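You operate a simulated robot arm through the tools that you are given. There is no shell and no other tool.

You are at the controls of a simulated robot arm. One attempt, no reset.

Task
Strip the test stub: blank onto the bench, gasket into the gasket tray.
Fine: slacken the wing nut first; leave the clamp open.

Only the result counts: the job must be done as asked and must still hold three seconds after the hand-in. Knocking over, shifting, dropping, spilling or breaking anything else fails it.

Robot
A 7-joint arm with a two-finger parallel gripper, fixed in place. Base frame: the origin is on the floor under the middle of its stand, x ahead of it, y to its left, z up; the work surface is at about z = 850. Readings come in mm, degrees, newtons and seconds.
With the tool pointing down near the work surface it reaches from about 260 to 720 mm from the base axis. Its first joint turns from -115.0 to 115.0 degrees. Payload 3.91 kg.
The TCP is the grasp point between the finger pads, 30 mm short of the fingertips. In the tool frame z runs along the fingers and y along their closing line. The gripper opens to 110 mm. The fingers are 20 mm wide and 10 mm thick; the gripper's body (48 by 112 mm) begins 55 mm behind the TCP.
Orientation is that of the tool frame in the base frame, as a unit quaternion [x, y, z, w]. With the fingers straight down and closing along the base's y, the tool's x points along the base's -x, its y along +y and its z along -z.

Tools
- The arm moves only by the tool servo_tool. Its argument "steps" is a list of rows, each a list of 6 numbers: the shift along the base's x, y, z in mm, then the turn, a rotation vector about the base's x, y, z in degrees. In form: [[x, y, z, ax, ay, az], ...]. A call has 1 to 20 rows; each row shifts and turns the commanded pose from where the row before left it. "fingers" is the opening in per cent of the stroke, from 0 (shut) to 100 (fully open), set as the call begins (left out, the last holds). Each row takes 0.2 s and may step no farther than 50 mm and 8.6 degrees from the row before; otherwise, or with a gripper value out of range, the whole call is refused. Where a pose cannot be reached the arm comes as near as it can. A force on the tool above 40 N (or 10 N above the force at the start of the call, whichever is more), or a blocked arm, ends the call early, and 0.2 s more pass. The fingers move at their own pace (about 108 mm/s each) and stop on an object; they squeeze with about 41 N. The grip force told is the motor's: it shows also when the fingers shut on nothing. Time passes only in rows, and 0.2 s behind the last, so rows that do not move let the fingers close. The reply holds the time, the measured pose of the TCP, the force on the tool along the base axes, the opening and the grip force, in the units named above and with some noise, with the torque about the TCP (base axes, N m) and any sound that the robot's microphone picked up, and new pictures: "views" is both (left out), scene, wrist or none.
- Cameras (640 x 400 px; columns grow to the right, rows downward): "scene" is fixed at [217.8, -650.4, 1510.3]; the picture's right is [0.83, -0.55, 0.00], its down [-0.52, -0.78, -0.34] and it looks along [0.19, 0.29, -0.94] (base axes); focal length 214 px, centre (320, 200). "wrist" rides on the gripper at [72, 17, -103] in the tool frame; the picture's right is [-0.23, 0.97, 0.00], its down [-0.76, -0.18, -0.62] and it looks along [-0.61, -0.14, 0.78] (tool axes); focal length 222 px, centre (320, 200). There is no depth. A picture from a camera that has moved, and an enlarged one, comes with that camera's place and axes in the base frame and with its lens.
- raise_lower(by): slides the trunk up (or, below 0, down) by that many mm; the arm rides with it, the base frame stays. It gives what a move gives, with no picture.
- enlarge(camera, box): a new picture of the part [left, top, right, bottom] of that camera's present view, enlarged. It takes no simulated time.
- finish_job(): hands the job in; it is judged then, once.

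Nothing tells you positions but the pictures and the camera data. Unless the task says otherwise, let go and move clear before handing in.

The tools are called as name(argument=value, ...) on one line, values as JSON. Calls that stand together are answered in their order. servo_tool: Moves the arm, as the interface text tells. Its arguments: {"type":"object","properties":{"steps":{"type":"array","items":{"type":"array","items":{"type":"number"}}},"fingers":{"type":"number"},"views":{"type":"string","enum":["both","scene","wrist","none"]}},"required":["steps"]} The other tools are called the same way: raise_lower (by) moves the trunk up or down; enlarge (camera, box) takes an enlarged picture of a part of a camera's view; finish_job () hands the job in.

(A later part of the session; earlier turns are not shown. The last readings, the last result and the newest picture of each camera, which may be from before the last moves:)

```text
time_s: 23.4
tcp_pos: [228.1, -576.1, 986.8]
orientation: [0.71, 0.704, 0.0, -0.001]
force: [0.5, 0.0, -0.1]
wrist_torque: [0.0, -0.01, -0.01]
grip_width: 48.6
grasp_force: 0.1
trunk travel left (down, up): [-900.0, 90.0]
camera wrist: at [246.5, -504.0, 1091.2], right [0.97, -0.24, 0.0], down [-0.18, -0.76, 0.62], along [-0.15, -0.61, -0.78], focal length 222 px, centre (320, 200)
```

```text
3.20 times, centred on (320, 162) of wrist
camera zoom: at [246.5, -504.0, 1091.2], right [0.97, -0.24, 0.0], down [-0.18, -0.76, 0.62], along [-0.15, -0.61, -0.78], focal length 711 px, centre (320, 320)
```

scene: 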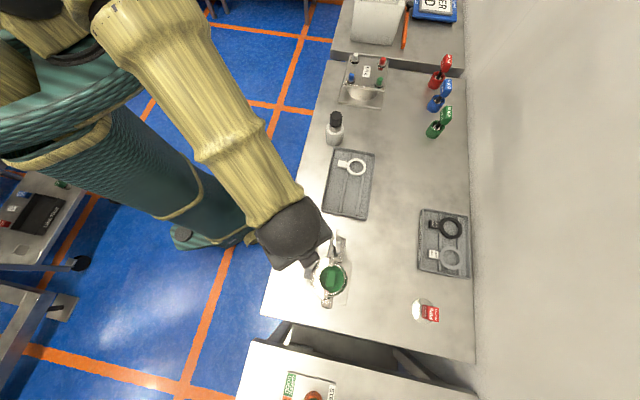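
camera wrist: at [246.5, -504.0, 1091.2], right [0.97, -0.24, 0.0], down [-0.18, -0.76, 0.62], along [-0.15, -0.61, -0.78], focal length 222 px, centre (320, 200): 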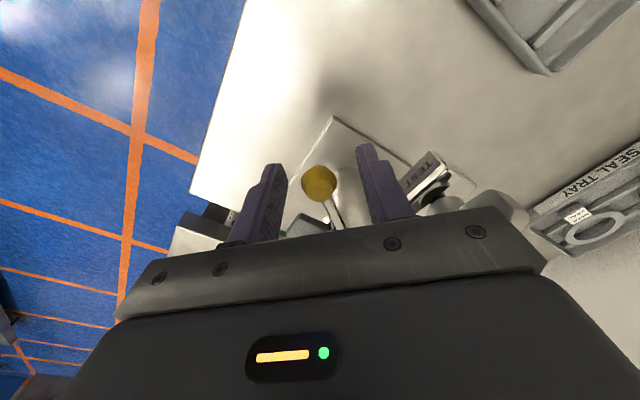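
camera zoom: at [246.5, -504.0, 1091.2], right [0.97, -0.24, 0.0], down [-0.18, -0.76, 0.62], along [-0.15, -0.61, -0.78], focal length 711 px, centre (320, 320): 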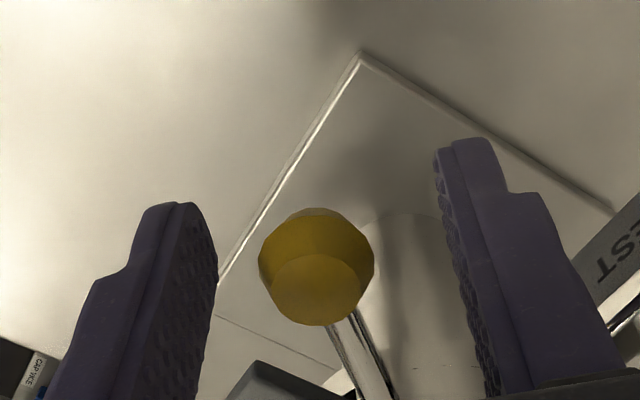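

The knob is between the pads. Closing on it, then pulling gently along the first bit of the opening arc.

servo_tool(steps=[[0, 0, -4, 0, 0, 0], [0, 0, 0, 0, 0, 0], [0, 0, 0, 0, 0, 0], [0, 0, 0, 0, 0, 0]], fingers=0, views="none")

servo_tool(steps=[[-4, 1, 0, 0, 0, 0], [-4, 1, 0, 0, 0, 0], [-4, 0.7, 0, 0, 0, 0], [0, 0, 0, 0, 0, 0]], views="both")

enlarge(camera="scene", box=[280, 210, 380, 310])

enlarge(camera="wrist", box=[220, 100, 420, 225])

```text
time_s: 24.4
tcp_pos: [228.5, -575.4, 985.4]
orientation: [0.711, 0.704, 0.0, 0.002]
force: [-0.7, -3.5, 20.9]
wrist_torque: [0.98, -0.01, 0.03]
grip_width: 21.2
grasp_force: 45.2
trunk travel left (down, up): [-900.0, 90.0]
```

```text
time_s: 25.4
tcp_pos: [215.4, -573.7, 984.4]
orientation: [0.711, 0.704, -0.001, 0.001]
force: [2.7, -6.3, 21.1]
wrist_torque: [-0.34, -0.01, 0.14]
grip_width: 21.2
grasp_force: 45.0
trunk travel left (down, up): [-900.0, 90.0]
camera wrist: at [233.5, -501.8, 1088.1], right [0.97, -0.24, 0.0], down [-0.18, -0.76, 0.62], along [-0.15, -0.61, -0.78], focal length 222 px, centre (320, 200)
```

scene: 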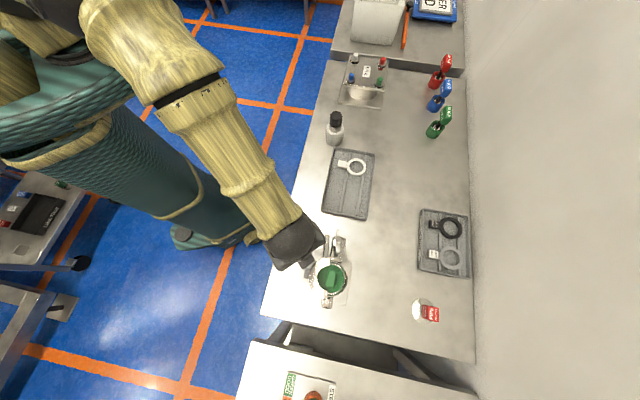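
wrist: 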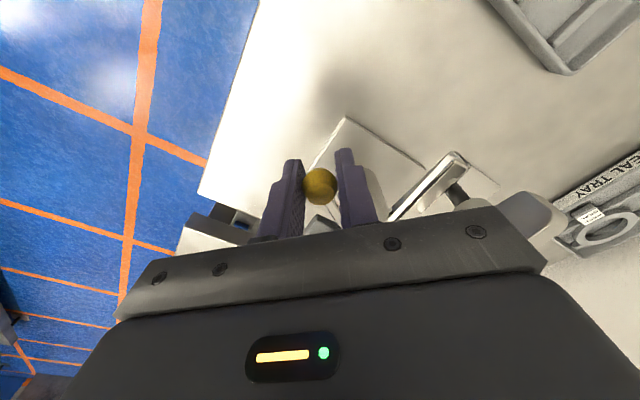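

```text
4.00 times, centred on (330, 260) of scene
camera zoom: at [217.8, -650.4, 1510.3], right [0.83, -0.55, 0.0], down [-0.52, -0.78, -0.34], along [0.19, 0.29, -0.94], focal length 858 px, centre (280, -40)
```

zoom: 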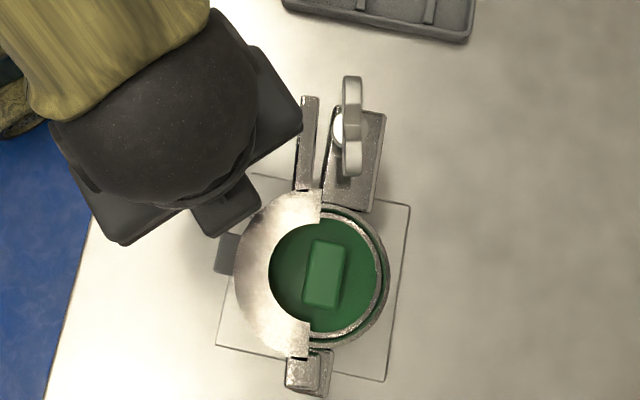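

```text
3.20 times, centred on (320, 162) of wrist
camera zoom: at [233.5, -501.8, 1088.1], right [0.97, -0.24, 0.0], down [-0.18, -0.76, 0.62], along [-0.15, -0.61, -0.78], focal length 711 px, centre (320, 320)
```

zoom: 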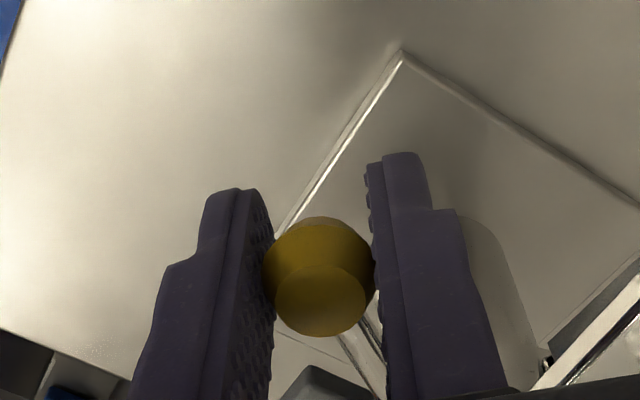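

The clamp half swings freely. I'll follow the arc about the hinge (about (203, -700)), turning the tool along with it.

servo_tool(steps=[[-13.3, 0.6, 2, 0, 0, 7], [-13.3, -0.8, 0, 0, 0, 7], [-13.1, -2.2, 0, 0, 0, 7], [-12.8, -3.5, 0, 0, 0, 7], [-12.4, -4.9, 0, 0, 0, 7], [0, 0, 0, 0, 0, 0]], views="both")

enlarge(camera="scene", box=[260, 210, 380, 310])

```text
time_s: 26.8
tcp_pos: [150.6, -584.3, 983.0]
orientation: [0.465, 0.885, 0.001, -0.001]
force: [-2.4, 1.4, -8.1]
wrist_torque: [-0.4, -0.22, -0.18]
grip_width: 21.3
grasp_force: 44.8
trunk travel left (down, up): [-900.0, 90.0]
camera wrist: at [124.0, -516.0, 1088.0], right [0.93, 0.37, 0.0], down [0.29, -0.73, 0.62], along [0.23, -0.58, -0.78], focal length 222 px, centre (320, 200)
```

scene: 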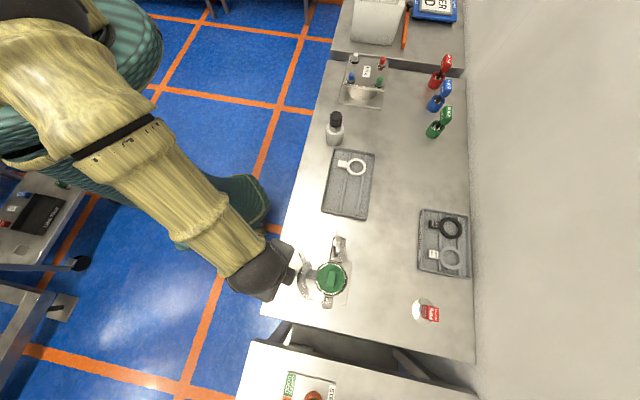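
wrist: 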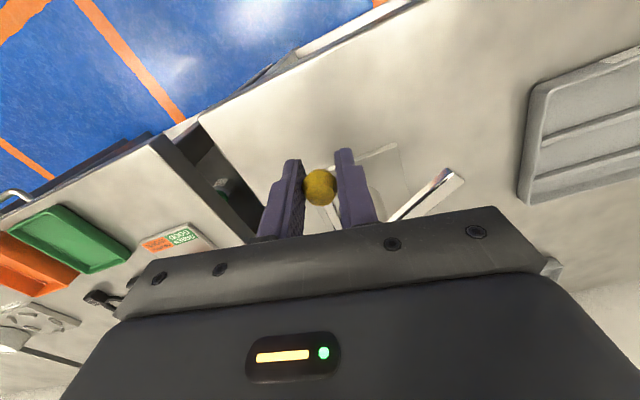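

```text
4.00 times, centred on (320, 260) of scene
camera zoom: at [217.8, -650.4, 1510.3], right [0.83, -0.55, 0.0], down [-0.52, -0.78, -0.34], along [0.19, 0.29, -0.94], focal length 858 px, centre (320, -40)
```

zoom: 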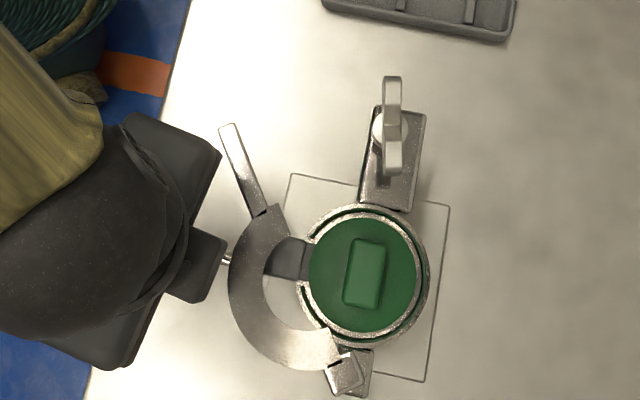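

Opening well, about 36° so far, and the gasket tab is uncovered. Continuing along the arc.

servo_tool(steps=[[-11.8, -6.1, -1, 0, 0, 6], [-11.1, -7.3, 0, 0, 0, 6], [-10.3, -8.4, 0, 0, 0, 6], [-9.3, -9.5, 0, 0, 0, 6], [-8.3, -10.4, 0, 0, 0, 6], [0, 0, 0, 0, 0, 0]], views="scene")

enlarge(camera="scene", box=[260, 210, 380, 310])

```text
time_s: 28.2
tcp_pos: [98.0, -626.4, 983.2]
orientation: [0.22, 0.975, 0.0, 0.001]
force: [-6.0, 4.8, -3.1]
wrist_torque: [0.17, 0.47, 0.05]
grip_width: 21.0
grasp_force: 45.1
trunk travel left (down, up): [-900.0, 90.0]
```

scene: 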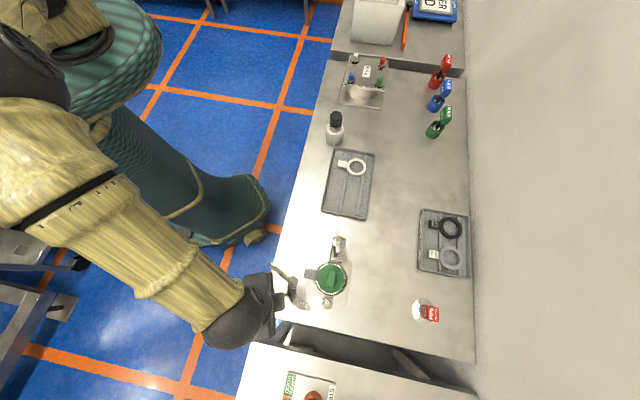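

```text
4.00 times, centred on (320, 260) of scene
camera zoom: at [217.8, -650.4, 1510.3], right [0.83, -0.55, 0.0], down [-0.52, -0.78, -0.34], along [0.19, 0.29, -0.94], focal length 858 px, centre (320, -40)
```

zoom: 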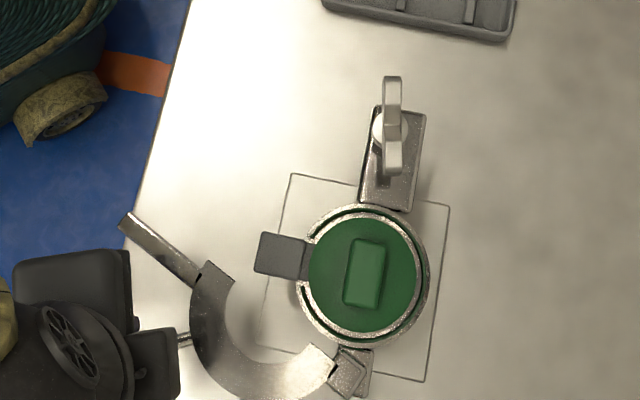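

About 66° open. Continuing a little farther to be clear of the gasket tab.

servo_tool(steps=[[-7.7, -10.7, 0, 0, 0, 6], [-6.5, -11.6, 0, 0, 0, 6], [-5.2, -12.2, 0, 0, 0, 6], [-3.9, -12.7, 0, 0, 0, 6], [0, 0, 0, 0, 0, 0]], views="scene")

enlarge(camera="scene", box=[260, 210, 380, 310])

```text
time_s: 29.4
tcp_pos: [77.6, -674.0, 983.0]
orientation: [0.012, 1.0, 0.001, 0.0]
force: [-1.6, -0.7, -6.1]
wrist_torque: [-0.09, 0.04, -0.28]
grip_width: 21.1
grasp_force: 45.7
trunk travel left (down, up): [-900.0, 90.0]
```

scene: 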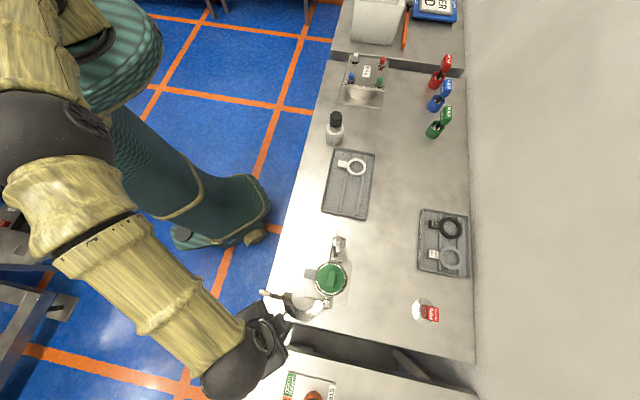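

```text
4.00 times, centred on (320, 260) of scene
camera zoom: at [217.8, -650.4, 1510.3], right [0.83, -0.55, 0.0], down [-0.52, -0.78, -0.34], along [0.19, 0.29, -0.94], focal length 858 px, centre (320, -40)
```

zoom: 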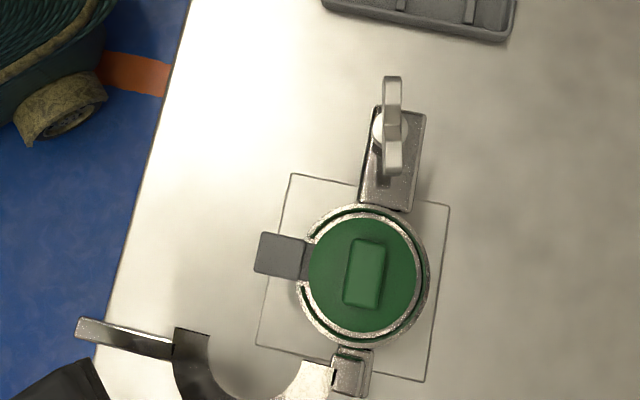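

The clamp half is about 90° open. I'll release the knob, lift straight up and take a look.

servo_tool(steps=[[0, 0, 0, 0, 0, 0], [0, 0, 0, 0, 0, 0], [0, 0, 20, 0, 0, 0], [0, 0, 40, 0, 0, 0], [0, 0, 40, 0, 0, 0], [0, 0, 20, 0, 0, 0], [0, 0, 0, 0, 0, 0]], fingers=50, views="both")

enlarge(camera="scene", box=[260, 210, 380, 330])

enlarge(camera="wrist", box=[180, 60, 460, 235])

```text
time_s: 31.0
tcp_pos: [77.1, -673.1, 1105.0]
orientation: [0.012, 1.0, -0.001, 0.0]
force: [0.2, -0.1, 0.0]
wrist_torque: [-0.01, 0.0, 0.0]
grip_width: 55.1
grasp_force: 0.0
trunk travel left (down, up): [-900.0, 90.0]
camera wrist: at [5.9, -655.5, 1209.2], right [0.25, 0.97, 0.0], down [0.76, -0.2, 0.62], along [0.6, -0.16, -0.78], focal length 222 px, centre (320, 200)
```

scene: 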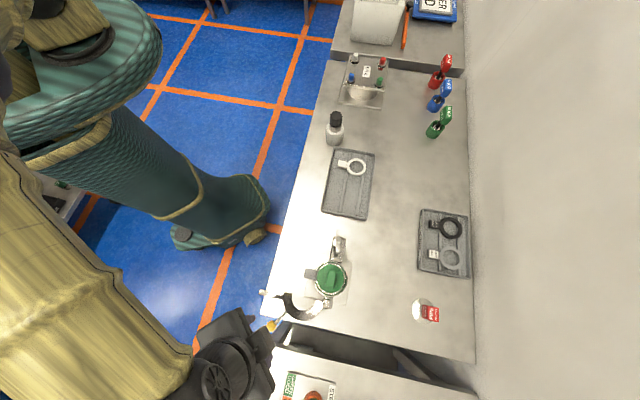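
wrist: 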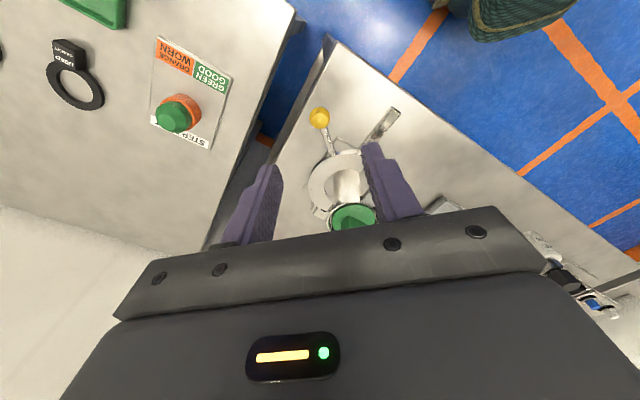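

```text
3.33 times, centred on (320, 270) of scene
camera zoom: at [217.8, -650.4, 1510.3], right [0.83, -0.55, 0.0], down [-0.52, -0.78, -0.34], along [0.19, 0.29, -0.94], focal length 715 px, centre (320, -33)
```

zoom: 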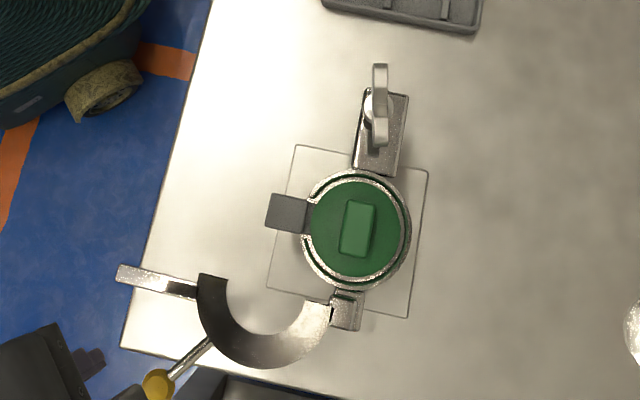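

```text
2.29 times, centred on (320, 148) of wrist
camera zoom: at [5.9, -655.5, 1209.2], right [0.25, 0.97, 0.0], down [0.76, -0.2, 0.62], along [0.6, -0.16, -0.78], focal length 508 px, centre (320, 320)
```

zoom: 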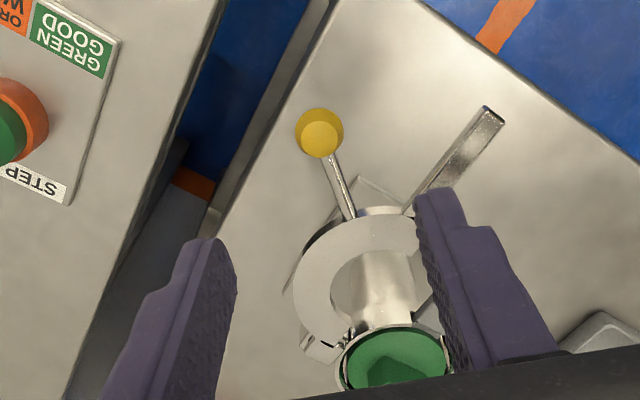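

The clamp stays open. I'll zoom in on the blank handle and gasket tab to get exact positions.

enlarge(camera="scene", box=[300, 255, 360, 305])

```text
8.00 times, centred on (330, 280) of scene
camera zoom: at [217.8, -650.4, 1510.3], right [0.83, -0.55, 0.0], down [-0.52, -0.78, -0.34], along [0.19, 0.29, -0.94], focal length 1716 px, centre (240, -440)
```

zoom: 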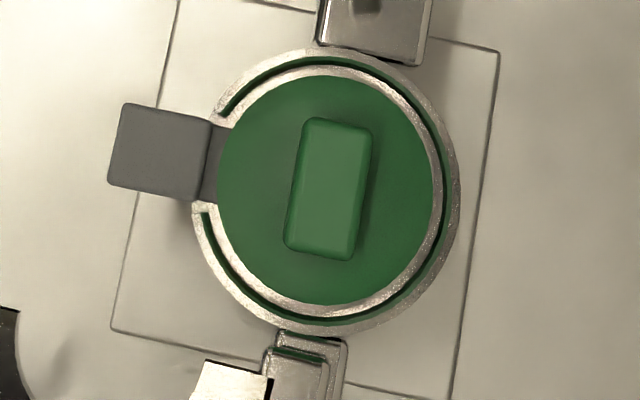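

Handle centre is at about (238.5, -662), long axis along 46°, with a top face of 20 × 36 mm. I'll turn the tool so the fingers close along that axis and look at it up close.

servo_tool(steps=[[19.8, 8.8, -3.3, 0, 0, -7.27], [19.8, 8.8, -3.3, 0, 0, -7.27], [19.8, 8.8, -3.3, 0, 0, -7.27], [19.8, 8.8, -3.3, 0, 0, -7.27], [19.8, 8.8, -3.3, 0, 0, -7.27], [19.8, 8.8, -3.3, 0, 0, -7.27], [0, 0, 0, 0, 0, 0]], fingers=60, views="wrist")

enlarge(camera="wrist", box=[240, 110, 440, 235])

```text
time_s: 32.6
tcp_pos: [195.7, -621.8, 1084.6]
orientation: [0.385, 0.923, 0.0, 0.0]
force: [-0.2, 1.0, 0.4]
wrist_torque: [0.01, 0.01, -0.04]
grip_width: 65.9
grasp_force: 0.1
trunk travel left (down, up): [-900.0, 90.0]
camera wrist: at [157.3, -559.6, 1189.4], right [0.85, 0.53, 0.0], down [0.41, -0.67, 0.62], along [0.33, -0.53, -0.78], focal length 222 px, centre (320, 200)
```

wrist: 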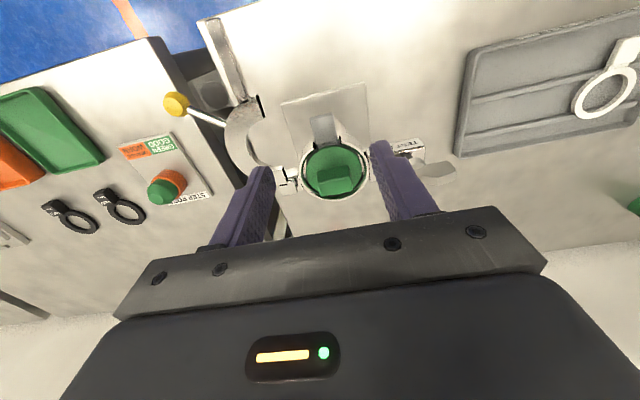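

```text
3.20 times, centred on (340, 172) of wrist
camera zoom: at [157.3, -559.6, 1189.4], right [0.85, 0.53, 0.0], down [0.41, -0.67, 0.62], along [0.33, -0.53, -0.78], focal length 711 px, centre (256, 288)
```

zoom: 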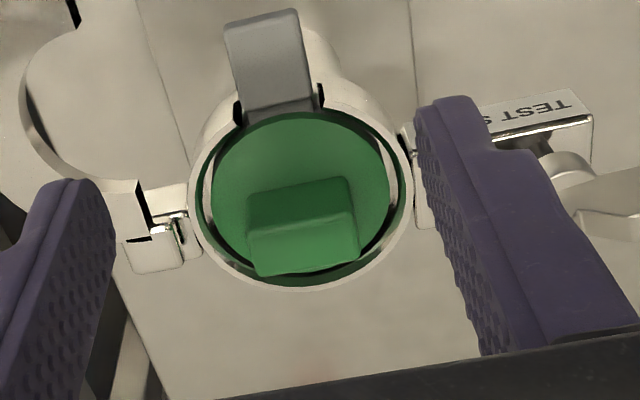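

The handle top is at about z = 1007 and the disc at about 984. I'll centre over the handle with a 50 mm opening and come down partway to check.

servo_tool(steps=[[21, -20, 0, 0, 0, 0], [21, -20, 0, 0, 0, 0], [0, 0, -15, 0, 0, 0], [0, 0, -15, 0, 0, 0], [0, 0, 0, 0, 0, 0]], fingers=46, views="wrist")

enlarge(camera="wrist", box=[220, 100, 420, 225])

```text
time_s: 33.8
tcp_pos: [239.4, -660.6, 1055.6]
orientation: [0.383, 0.924, 0.0, 0.0]
force: [0.2, -0.6, -0.2]
wrist_torque: [0.01, 0.01, -0.01]
grip_width: 50.5
grasp_force: 0.1
trunk travel left (down, up): [-900.0, 90.0]
camera wrist: at [200.5, -598.5, 1159.8], right [0.85, 0.53, 0.0], down [0.41, -0.66, 0.62], along [0.33, -0.53, -0.78], focal length 222 px, centre (320, 200)
```

wrist: 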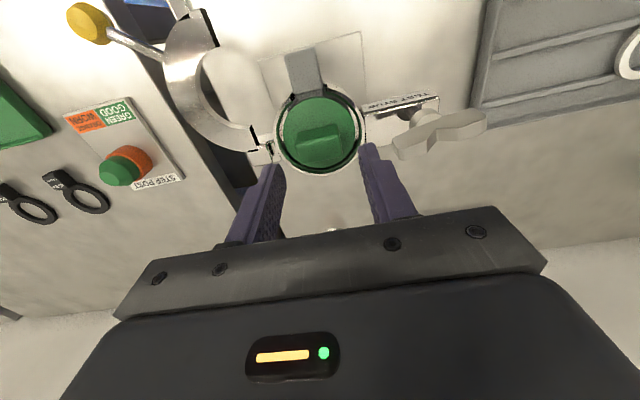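

```text
3.20 times, centred on (320, 162) of wrist
camera zoom: at [200.5, -598.5, 1159.8], right [0.85, 0.53, 0.0], down [0.41, -0.66, 0.62], along [0.33, -0.53, -0.78], focal length 711 px, centre (320, 320)
```

zoom: 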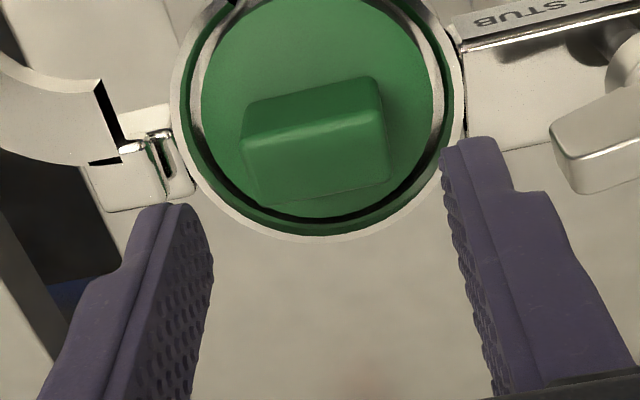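

Well aligned over the handle. Descending so the fingertips stop just above the disc, then gripping.

servo_tool(steps=[[0, 0, -12, 0, 0, 0], [0, 0, -12, 0, 0, 0], [0, 0, -10, 0, 0, 0], [0, 0, -6, 0, 0, 0], [0, 0, 0, 0, 0, 0]], views="wrist")

enlarge(camera="wrist", box=[220, 100, 420, 225])

```text
time_s: 35.0
tcp_pos: [238.1, -660.2, 1015.0]
orientation: [0.384, 0.923, 0.0, 0.0]
force: [-0.1, 0.2, -0.2]
wrist_torque: [0.01, -0.02, -0.03]
grip_width: 50.8
grasp_force: 0.1
trunk travel left (down, up): [-900.0, 90.0]
camera wrist: at [199.8, -598.4, 1118.8], right [0.85, 0.53, 0.0], down [0.41, -0.66, 0.62], along [0.33, -0.53, -0.78], focal length 222 px, centre (320, 200)
```

wrist: 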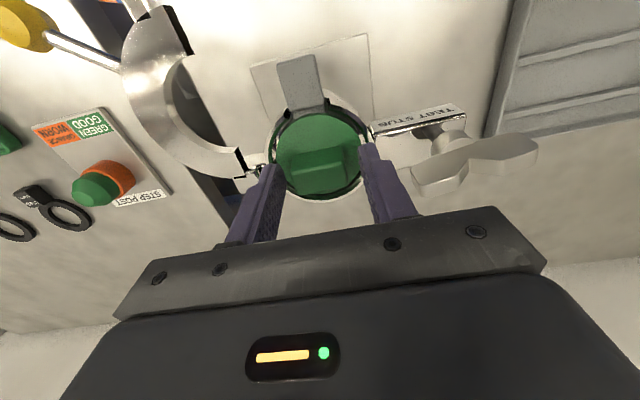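

```text
3.20 times, centred on (320, 162) of wrist
camera zoom: at [199.8, -598.4, 1118.8], right [0.85, 0.53, 0.0], down [0.41, -0.66, 0.62], along [0.33, -0.53, -0.78], focal length 711 px, centre (320, 320)
```

zoom: 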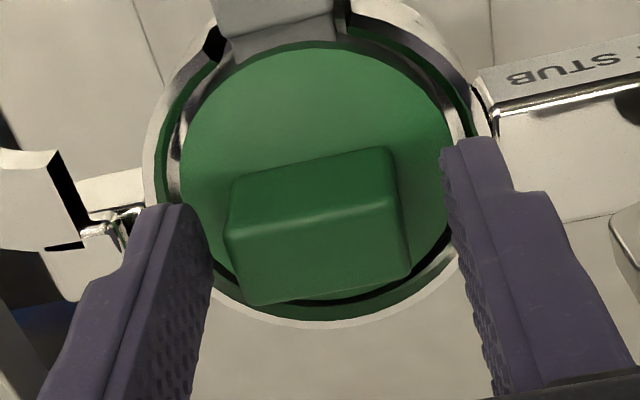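

No contact yet and the handle is centred. Closing on the handle.

servo_tool(steps=[[0, 0, 0, 0, 0, 0], [0, 0, 0, 0, 0, 0], [0, 0, 0, 0, 0, 0]], fingers=0, views="none")

servo_tool(steps=[[0, 0, 2, 0, 0, 0], [0, 0, 3, 0, 0, 0], [0, 0, 0, 0, 0, 0]], views="wrist")

enlarge(camera="wrist", box=[220, 100, 420, 225])

```text
time_s: 35.8
tcp_pos: [238.6, -660.5, 1013.8]
orientation: [0.383, 0.924, 0.0, 0.0]
force: [-0.2, -0.3, -0.2]
wrist_torque: [-0.01, 0.01, -0.01]
grip_width: 35.3
grasp_force: 41.1
trunk travel left (down, up): [-900.0, 90.0]
```

```text
time_s: 36.6
tcp_pos: [239.2, -661.8, 1018.8]
orientation: [0.383, 0.924, 0.0, 0.0]
force: [-0.6, 0.1, -1.0]
wrist_torque: [0.0, 0.0, 0.0]
grip_width: 35.1
grasp_force: 40.9
trunk travel left (down, up): [-900.0, 90.0]
camera wrist: at [200.3, -598.9, 1123.6], right [0.85, 0.53, 0.0], down [0.41, -0.67, 0.62], along [0.33, -0.53, -0.78], focal length 222 px, centre (320, 200)
```

wrist: 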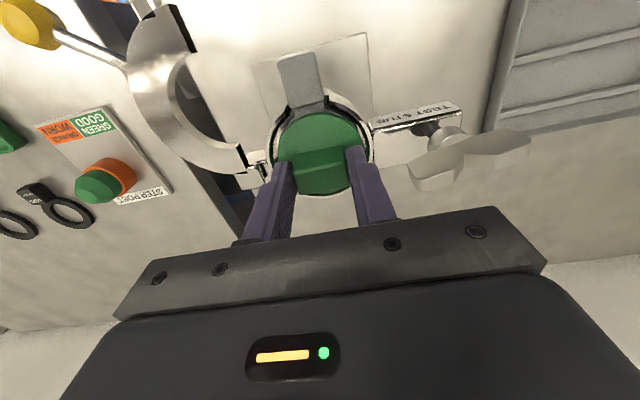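

```text
3.20 times, centred on (320, 162) of wrist
camera zoom: at [200.3, -598.9, 1123.6], right [0.85, 0.53, 0.0], down [0.41, -0.67, 0.62], along [0.33, -0.53, -0.78], focal length 711 px, centre (320, 320)
```

zoom: 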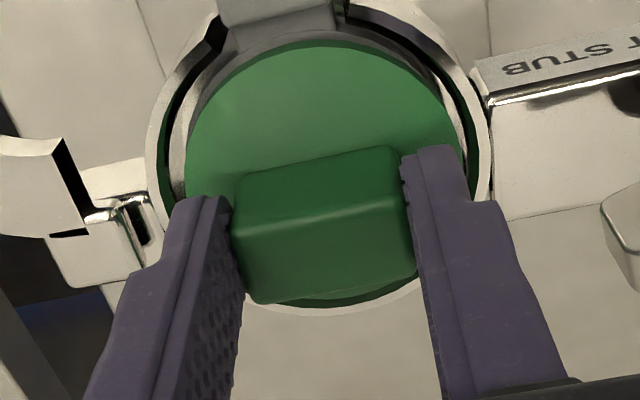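

The blank is lifting freely. Raising it slowly straight up and checking that the gasket stays behind.

servo_tool(steps=[[0, 0, 5, 0, 0, 0], [0, 0, 8, 0, 0, 0], [0, 0, 10, 0, 0, 0], [0, 0, 10, 0, 0, 0], [0, 0, 15, 0, 0, 0], [0, 0, 0, 0, 0, 0]], views="both")

enlarge(camera="wrist", box=[220, 60, 420, 225])

enlarge(camera="scene", box=[280, 230, 380, 310])

```text
time_s: 38.0
tcp_pos: [238.7, -661.2, 1065.6]
orientation: [0.384, 0.924, 0.0, 0.0]
force: [-0.6, 0.0, -0.9]
wrist_torque: [0.01, 0.0, 0.0]
grip_width: 35.4
grasp_force: 41.4
trunk travel left (down, up): [-900.0, 90.0]
camera wrist: at [199.8, -598.4, 1171.3], right [0.85, 0.53, 0.0], down [0.41, -0.67, 0.62], along [0.33, -0.53, -0.78], focal length 222 px, centre (320, 200)
```

scene: 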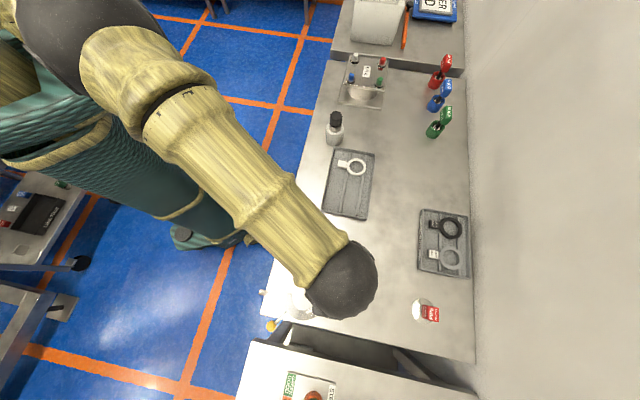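
wrist: 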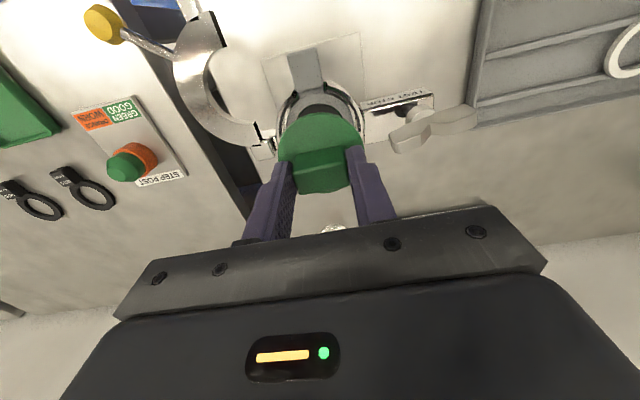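

```text
2.42 times, centred on (320, 142) of wrist
camera zoom: at [199.8, -598.4, 1171.3], right [0.85, 0.53, 0.0], down [0.41, -0.67, 0.62], along [0.33, -0.53, -0.78], focal length 538 px, centre (320, 339)
```

zoom: 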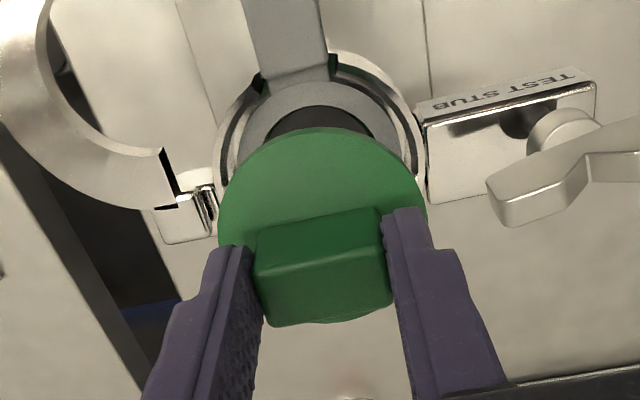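

```text
5.00 times, centred on (330, 270) of scene
camera zoom: at [217.8, -650.4, 1510.3], right [0.83, -0.55, 0.0], down [-0.52, -0.78, -0.34], along [0.19, 0.29, -0.94], focal length 1072 px, centre (270, -150)
```

zoom: 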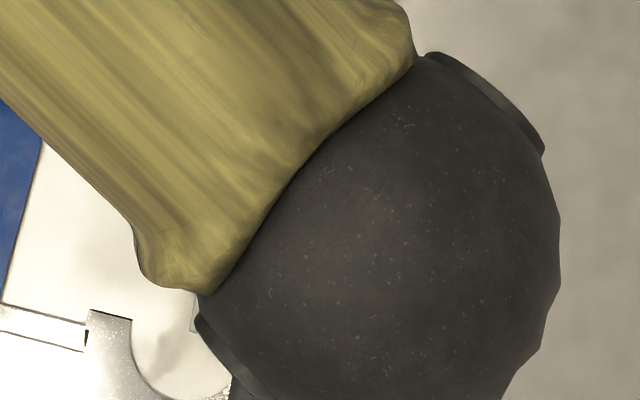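

The blank is free and the gray gasket ring with its tab stays in the stub. I'll carry the blank, kept high and clear of the wing nut, to the empty bench spot at about (269, -495).

servo_tool(steps=[[0, 0, 15, 0, 0, 0], [0, 0, 15, 0, 0, 0], [-5, 23, 0, 0, 0, 0], [-5, 23, 0, 0, 0, 0], [3, 22, 0, 0, 0, 0], [4, 23, 0, 0, 0, 0], [8, 20, 0, 0, 0, 0], [9, 20, 0, 0, 0, 0], [8, 18, 0, 0, 0, 0], [8.5, 17, 0, 0, 0, 0], [0, 0, -25, 0, 0, 0], [0, 0, -25, 0, 0, 0], [0, 0, 0, 0, 0, 0]], views="both")

enlarge(camera="wrist", box=[160, 30, 480, 230])

enlarge(camera="scene", box=[260, 190, 400, 310])

```text
time_s: 40.8
tcp_pos: [271.8, -495.1, 1046.0]
orientation: [0.383, 0.924, -0.001, 0.0]
force: [-0.1, -0.5, -0.6]
wrist_torque: [-0.03, -0.01, 0.01]
grip_width: 35.2
grasp_force: 41.4
trunk travel left (down, up): [-900.0, 90.0]
camera wrist: at [232.3, -432.9, 1150.7], right [0.85, 0.53, 0.0], down [0.41, -0.66, 0.62], along [0.33, -0.53, -0.78], focal length 222 px, centre (320, 200)
```

scene: 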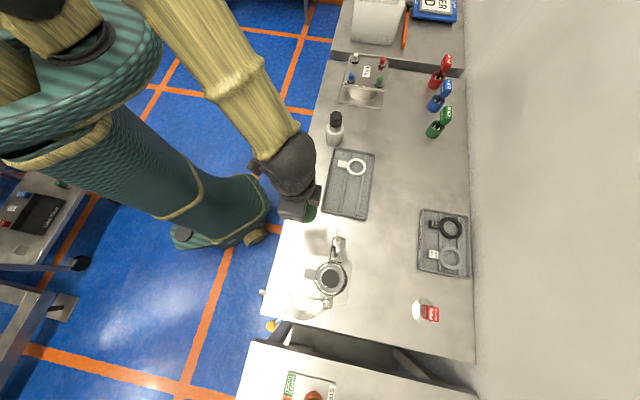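
wrist: 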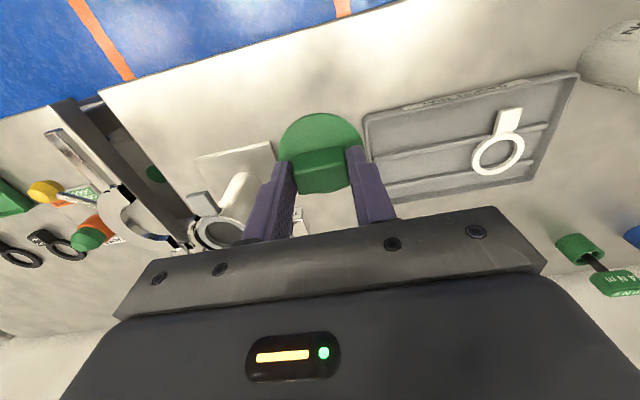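

```text
2.00 times, centred on (320, 130) of wrist
camera zoom: at [232.3, -432.9, 1150.7], right [0.85, 0.53, 0.0], down [0.41, -0.66, 0.62], along [0.33, -0.53, -0.78], focal length 444 px, centre (320, 340)
```

zoom: 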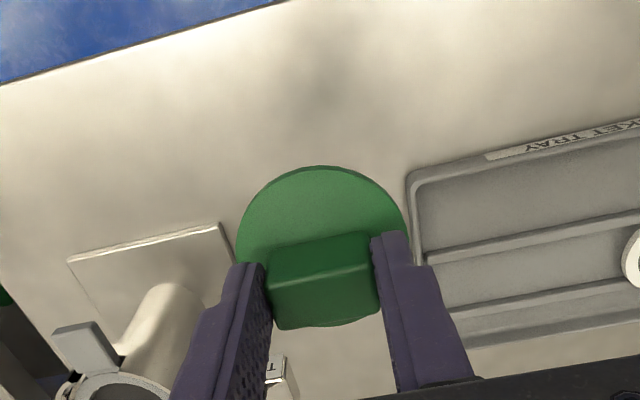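

```text
3.33 times, centred on (330, 250) of scene
camera zoom: at [217.8, -650.4, 1510.3], right [0.83, -0.55, 0.0], down [-0.52, -0.78, -0.34], along [0.19, 0.29, -0.94], focal length 715 px, centre (287, 33)
```

zoom: 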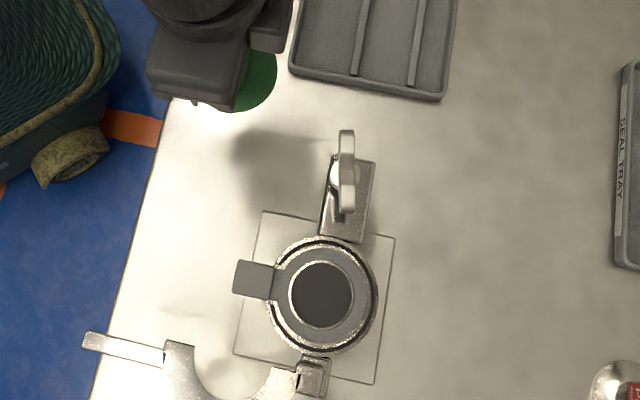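

The tray label reads "GASKET TRAY", and the drop spot below is clear of the tray, the stub plate and the bench edge. Lowering the blank to just above the bench.

servo_tool(steps=[[0, 0, -35, 0, 0, 0], [0, 0, -35, 0, 0, 0], [0, 0, -35, 0, 0, 0], [0, 0, -20, 0, 0, 0], [0, 0, -10, 0, 0, 0], [0, 0, 0, 0, 0, 0]], views="wrist")

enlarge(camera="wrist", box=[160, 30, 480, 230])

```text
time_s: 42.2
tcp_pos: [269.1, -496.7, 912.7]
orientation: [0.384, 0.923, 0.0, -0.001]
force: [-0.7, -0.5, -0.7]
wrist_torque: [-0.02, 0.01, 0.03]
grip_width: 35.2
grasp_force: 40.3
trunk travel left (down, up): [-900.0, 90.0]
camera wrist: at [230.4, -433.6, 1016.9], right [0.85, 0.53, 0.0], down [0.41, -0.67, 0.62], along [0.33, -0.53, -0.78], focal length 222 px, centre (320, 200)
```

wrist: 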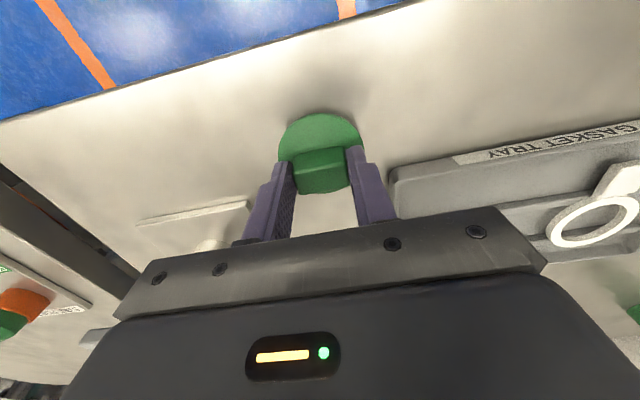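

```text
2.00 times, centred on (320, 130) of wrist
camera zoom: at [230.4, -433.6, 1016.9], right [0.85, 0.53, 0.0], down [0.41, -0.67, 0.62], along [0.33, -0.53, -0.78], focal length 444 px, centre (320, 340)
```

zoom: 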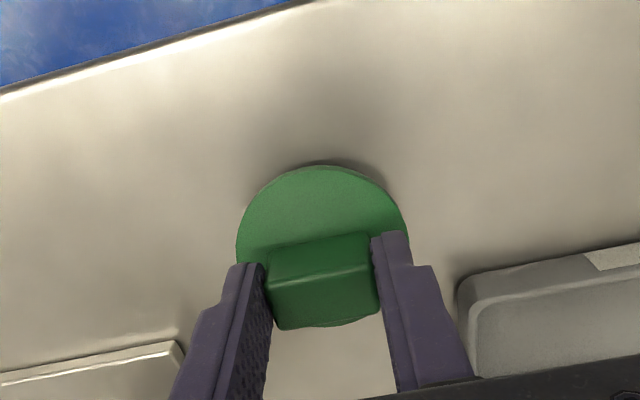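

Close above the bench now; lowering in small steps until light contact.

servo_tool(steps=[[0, 0, -4, 0, 0, 0], [0, 0, -4, 0, 0, 0], [0, 0, -3, 0, 0, 0], [0, 0, -3, 0, 0, 0], [0, 0, 0, 0, 0, 0]], views="none")

servo_tool(steps=[[0, 0, -2, 0, 0, 0], [0, 0, -2, 0, 0, 0], [0, 0, 0, 0, 0, 0]], views="wrist")

enlarge(camera="wrist", box=[240, 90, 400, 200])

```text
time_s: 43.4
tcp_pos: [268.4, -494.5, 897.5]
orientation: [0.383, 0.924, 0.0, 0.0]
force: [-0.7, 0.7, 4.9]
wrist_torque: [0.01, -0.09, 0.09]
grip_width: 35.1
grasp_force: 41.2
trunk travel left (down, up): [-900.0, 90.0]
```

```text
time_s: 44.2
tcp_pos: [268.4, -494.8, 897.6]
orientation: [0.384, 0.923, -0.002, 0.002]
force: [2.3, 1.1, 36.3]
wrist_torque: [0.06, -0.14, 0.02]
grip_width: 35.6
grasp_force: 40.6
trunk travel left (down, up): [-900.0, 90.0]
camera wrist: at [229.8, -431.3, 1000.5], right [0.85, 0.53, 0.0], down [0.41, -0.66, 0.63], along [0.33, -0.53, -0.78], focal length 222 px, centre (320, 200)
```

wrist: 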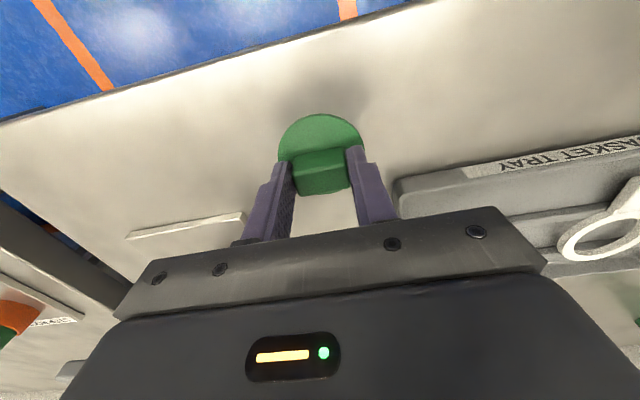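

```text
3.64 times, centred on (320, 145) of wrist
camera zoom: at [229.8, -431.3, 1000.5], right [0.85, 0.53, 0.0], down [0.41, -0.66, 0.63], along [0.33, -0.53, -0.78], focal length 808 px, centre (320, 400)
```

zoom: 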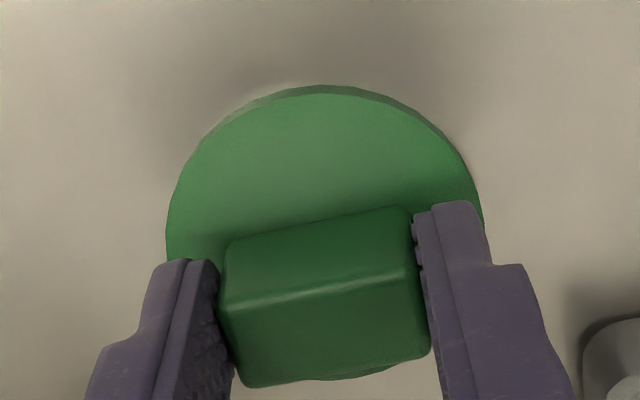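

The blank rests on the bench. I'll relieve the downward push, open the fingers, and lift straight up.

servo_tool(steps=[[0, 0, 3, 0, 0, 0], [0, 0, 0.5, 0, 0, 0], [0, 0, 0, 0, 0, 0]], views="none")

servo_tool(steps=[[0, 0, 0, 0, 0, 0], [0, 0, 0, 0, 0, 0], [0, 0, 15, 0, 0, 0], [0, 0, 30, 0, 0, 0], [0, 0, 40, 0, 0, 0], [0, 0, 0, 0, 0, 0]], fingers=50, views="both")

enlarge(camera="scene", box=[260, 190, 400, 310])

enlarge(camera="wrist", box=[160, 30, 480, 230])

```text
time_s: 45.0
tcp_pos: [267.1, -495.0, 897.4]
orientation: [0.383, 0.924, 0.0, 0.0]
force: [2.2, -3.6, 12.5]
wrist_torque: [-0.54, -0.32, 0.01]
grip_width: 35.1
grasp_force: 40.6
trunk travel left (down, up): [-900.0, 90.0]
```

```text
time_s: 46.4
tcp_pos: [269.7, -495.3, 982.9]
orientation: [0.383, 0.924, 0.0, 0.0]
force: [-0.3, 0.0, -0.6]
wrist_torque: [0.01, 0.0, 0.01]
grip_width: 54.9
grasp_force: 0.0
trunk travel left (down, up): [-900.0, 90.0]
camera wrist: at [231.0, -432.9, 1087.6], right [0.85, 0.53, 0.0], down [0.41, -0.67, 0.62], along [0.33, -0.53, -0.78], focal length 222 px, centre (320, 200)
```

scene: 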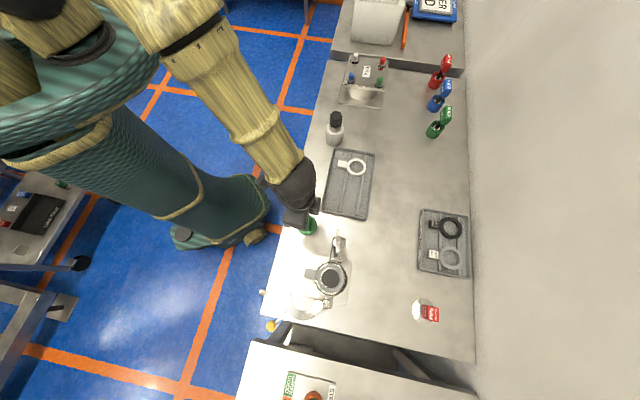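
wrist: 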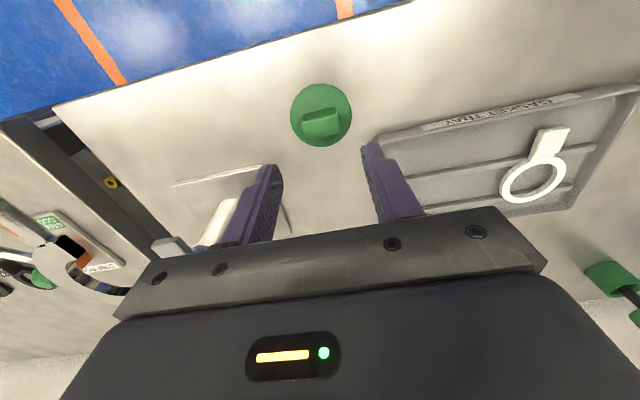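

```text
3.33 times, centred on (330, 250) of scene
camera zoom: at [217.8, -650.4, 1510.3], right [0.83, -0.55, 0.0], down [-0.52, -0.78, -0.34], along [0.19, 0.29, -0.94], focal length 715 px, centre (287, 33)
```

zoom: 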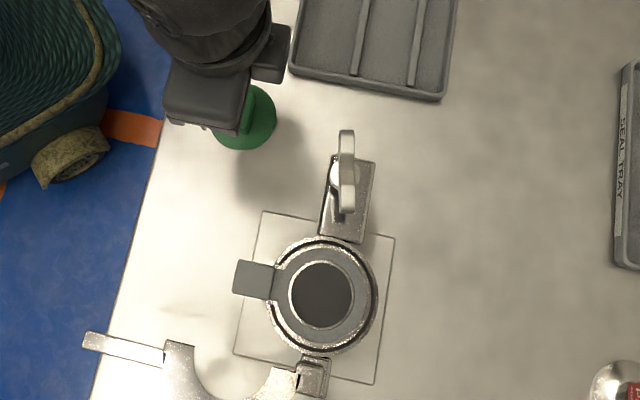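

```text
2.00 times, centred on (320, 130) of wrist
camera zoom: at [231.0, -432.9, 1087.6], right [0.85, 0.53, 0.0], down [0.41, -0.67, 0.62], along [0.33, -0.53, -0.78], focal length 444 px, centre (320, 340)
```

zoom: 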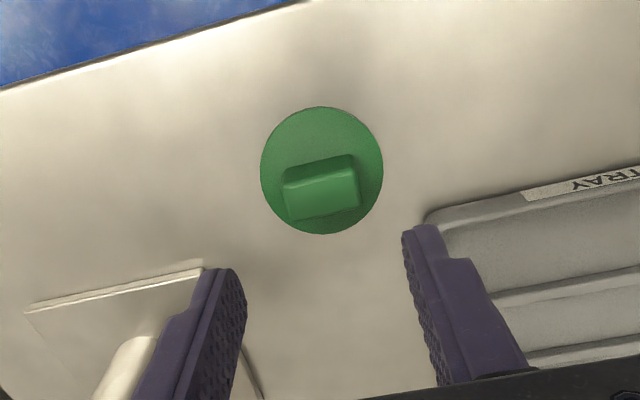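

The blank stands on the bench, upright and free. Next is the gasket: its tab centre is near (204, -627). I'll rise and move over to look at the tab closely.

servo_tool(steps=[[0, 0, 40, 0, 0, 0], [0, 0, 40, 0, 0, 0], [-27, -23, 0, 0, 0, 0], [-27, -23, 0, 0, 0, 0], [-27, -23, 0, 0, 0, 0], [-20, -18, 0, 0, 0, 0], [0, 0, 0, 0, 0, 0]], fingers=50, views="wrist")

enlarge(camera="wrist", box=[240, 90, 420, 220])

```text
time_s: 48.0
tcp_pos: [169.1, -583.1, 1063.9]
orientation: [0.383, 0.924, 0.0, 0.0]
force: [1.0, -0.4, -0.4]
wrist_torque: [-0.01, 0.0, -0.01]
grip_width: 55.1
grasp_force: 0.0
trunk travel left (down, up): [-900.0, 90.0]
camera wrist: at [130.0, -520.5, 1167.9], right [0.85, 0.53, 0.0], down [0.41, -0.66, 0.62], along [0.33, -0.53, -0.78], focal length 222 px, centre (320, 200)
```

wrist: 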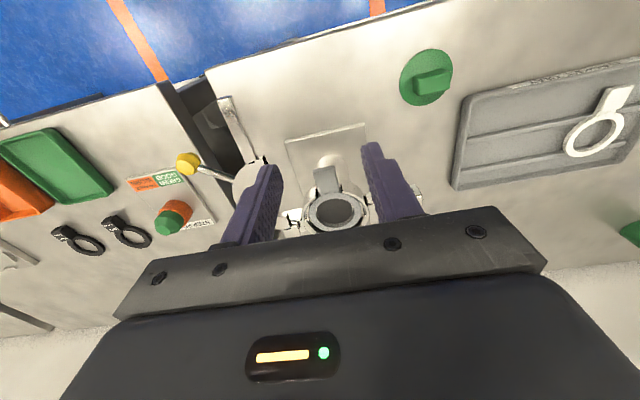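

```text
3.08 times, centred on (330, 155) of wrist
camera zoom: at [130.0, -520.5, 1167.9], right [0.85, 0.53, 0.0], down [0.41, -0.66, 0.62], along [0.33, -0.53, -0.78], focal length 684 px, centre (289, 338)
```

zoom: 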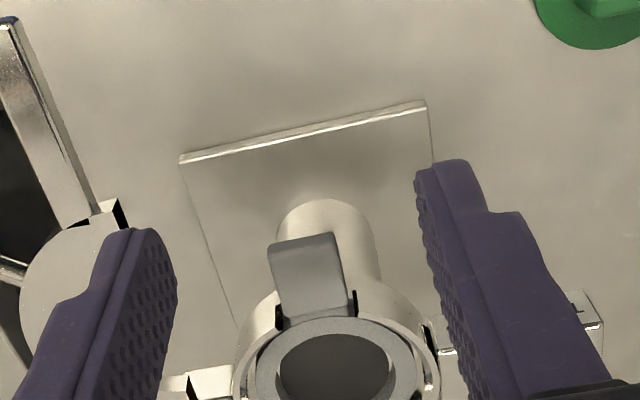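

Zooming in tighter on the tab from this angle.

enlarge(camera="wrist", box=[300, 155, 364, 219])

```text
6.25 times, centred on (332, 187) of wrist
camera zoom: at [130.0, -520.5, 1167.9], right [0.85, 0.53, 0.0], down [0.41, -0.66, 0.62], along [0.33, -0.53, -0.78], focal length 1388 px, centre (245, 281)
```

zoom: 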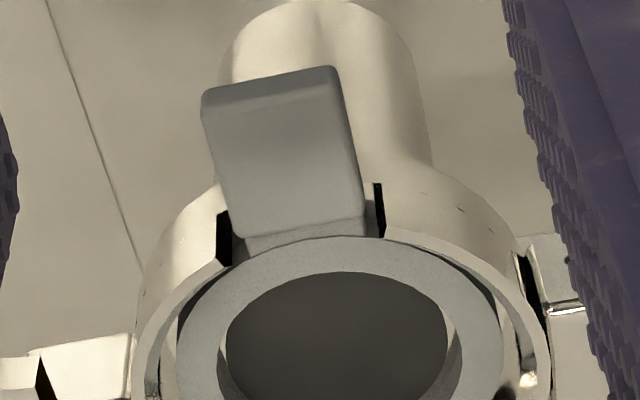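

The tab top is at z ≈ 975.5 with its centre at (204, -627), a block about 24 × 26 mm. I'll go over it, biased slightly outward to clear the collar, and descend so the fingertips end just below the tab.

servo_tool(steps=[[16, -20, 0, 0, 0, 0], [16.4, -21.4, 0, 0, 0, 0], [0, 0, -20, 0, 0, 0], [0, 0, -20, 0, 0, 0], [0, 0, 0, 0, 0, 0]], fingers=42, views="wrist")

enlarge(camera="wrist", box=[220, 100, 420, 225])

```text
time_s: 49.2
tcp_pos: [200.4, -620.7, 1021.4]
orientation: [0.383, 0.924, 0.0, 0.0]
force: [-0.1, 0.2, -0.3]
wrist_torque: [0.0, 0.0, 0.03]
grip_width: 46.1
grasp_force: 0.1
trunk travel left (down, up): [-900.0, 90.0]
camera wrist: at [162.7, -558.6, 1126.8], right [0.85, 0.53, 0.0], down [0.41, -0.66, 0.62], along [0.33, -0.53, -0.78], focal length 222 px, centre (320, 200)
```

wrist: 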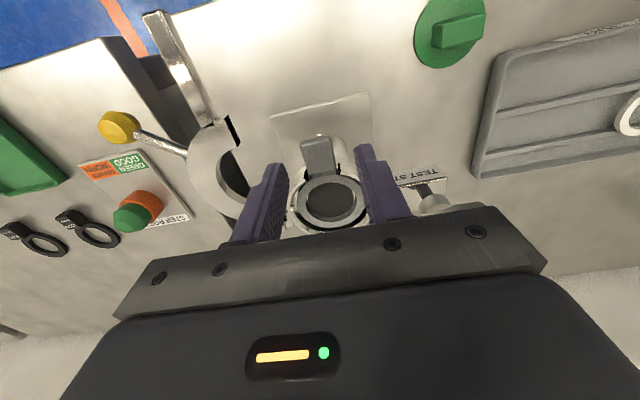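

```text
3.20 times, centred on (320, 162) of wrist
camera zoom: at [162.7, -558.6, 1126.8], right [0.85, 0.53, 0.0], down [0.41, -0.66, 0.62], along [0.33, -0.53, -0.78], focal length 711 px, centre (320, 320)
```

zoom: 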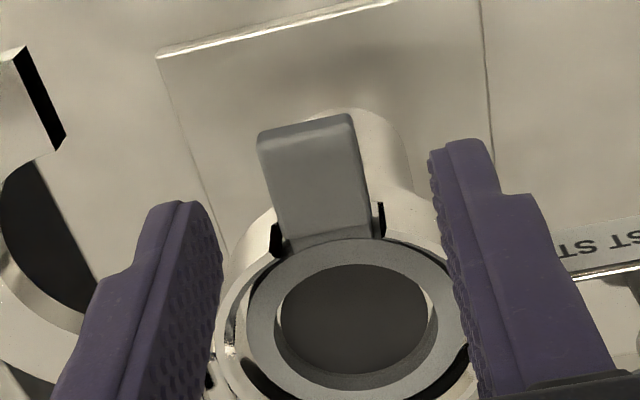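

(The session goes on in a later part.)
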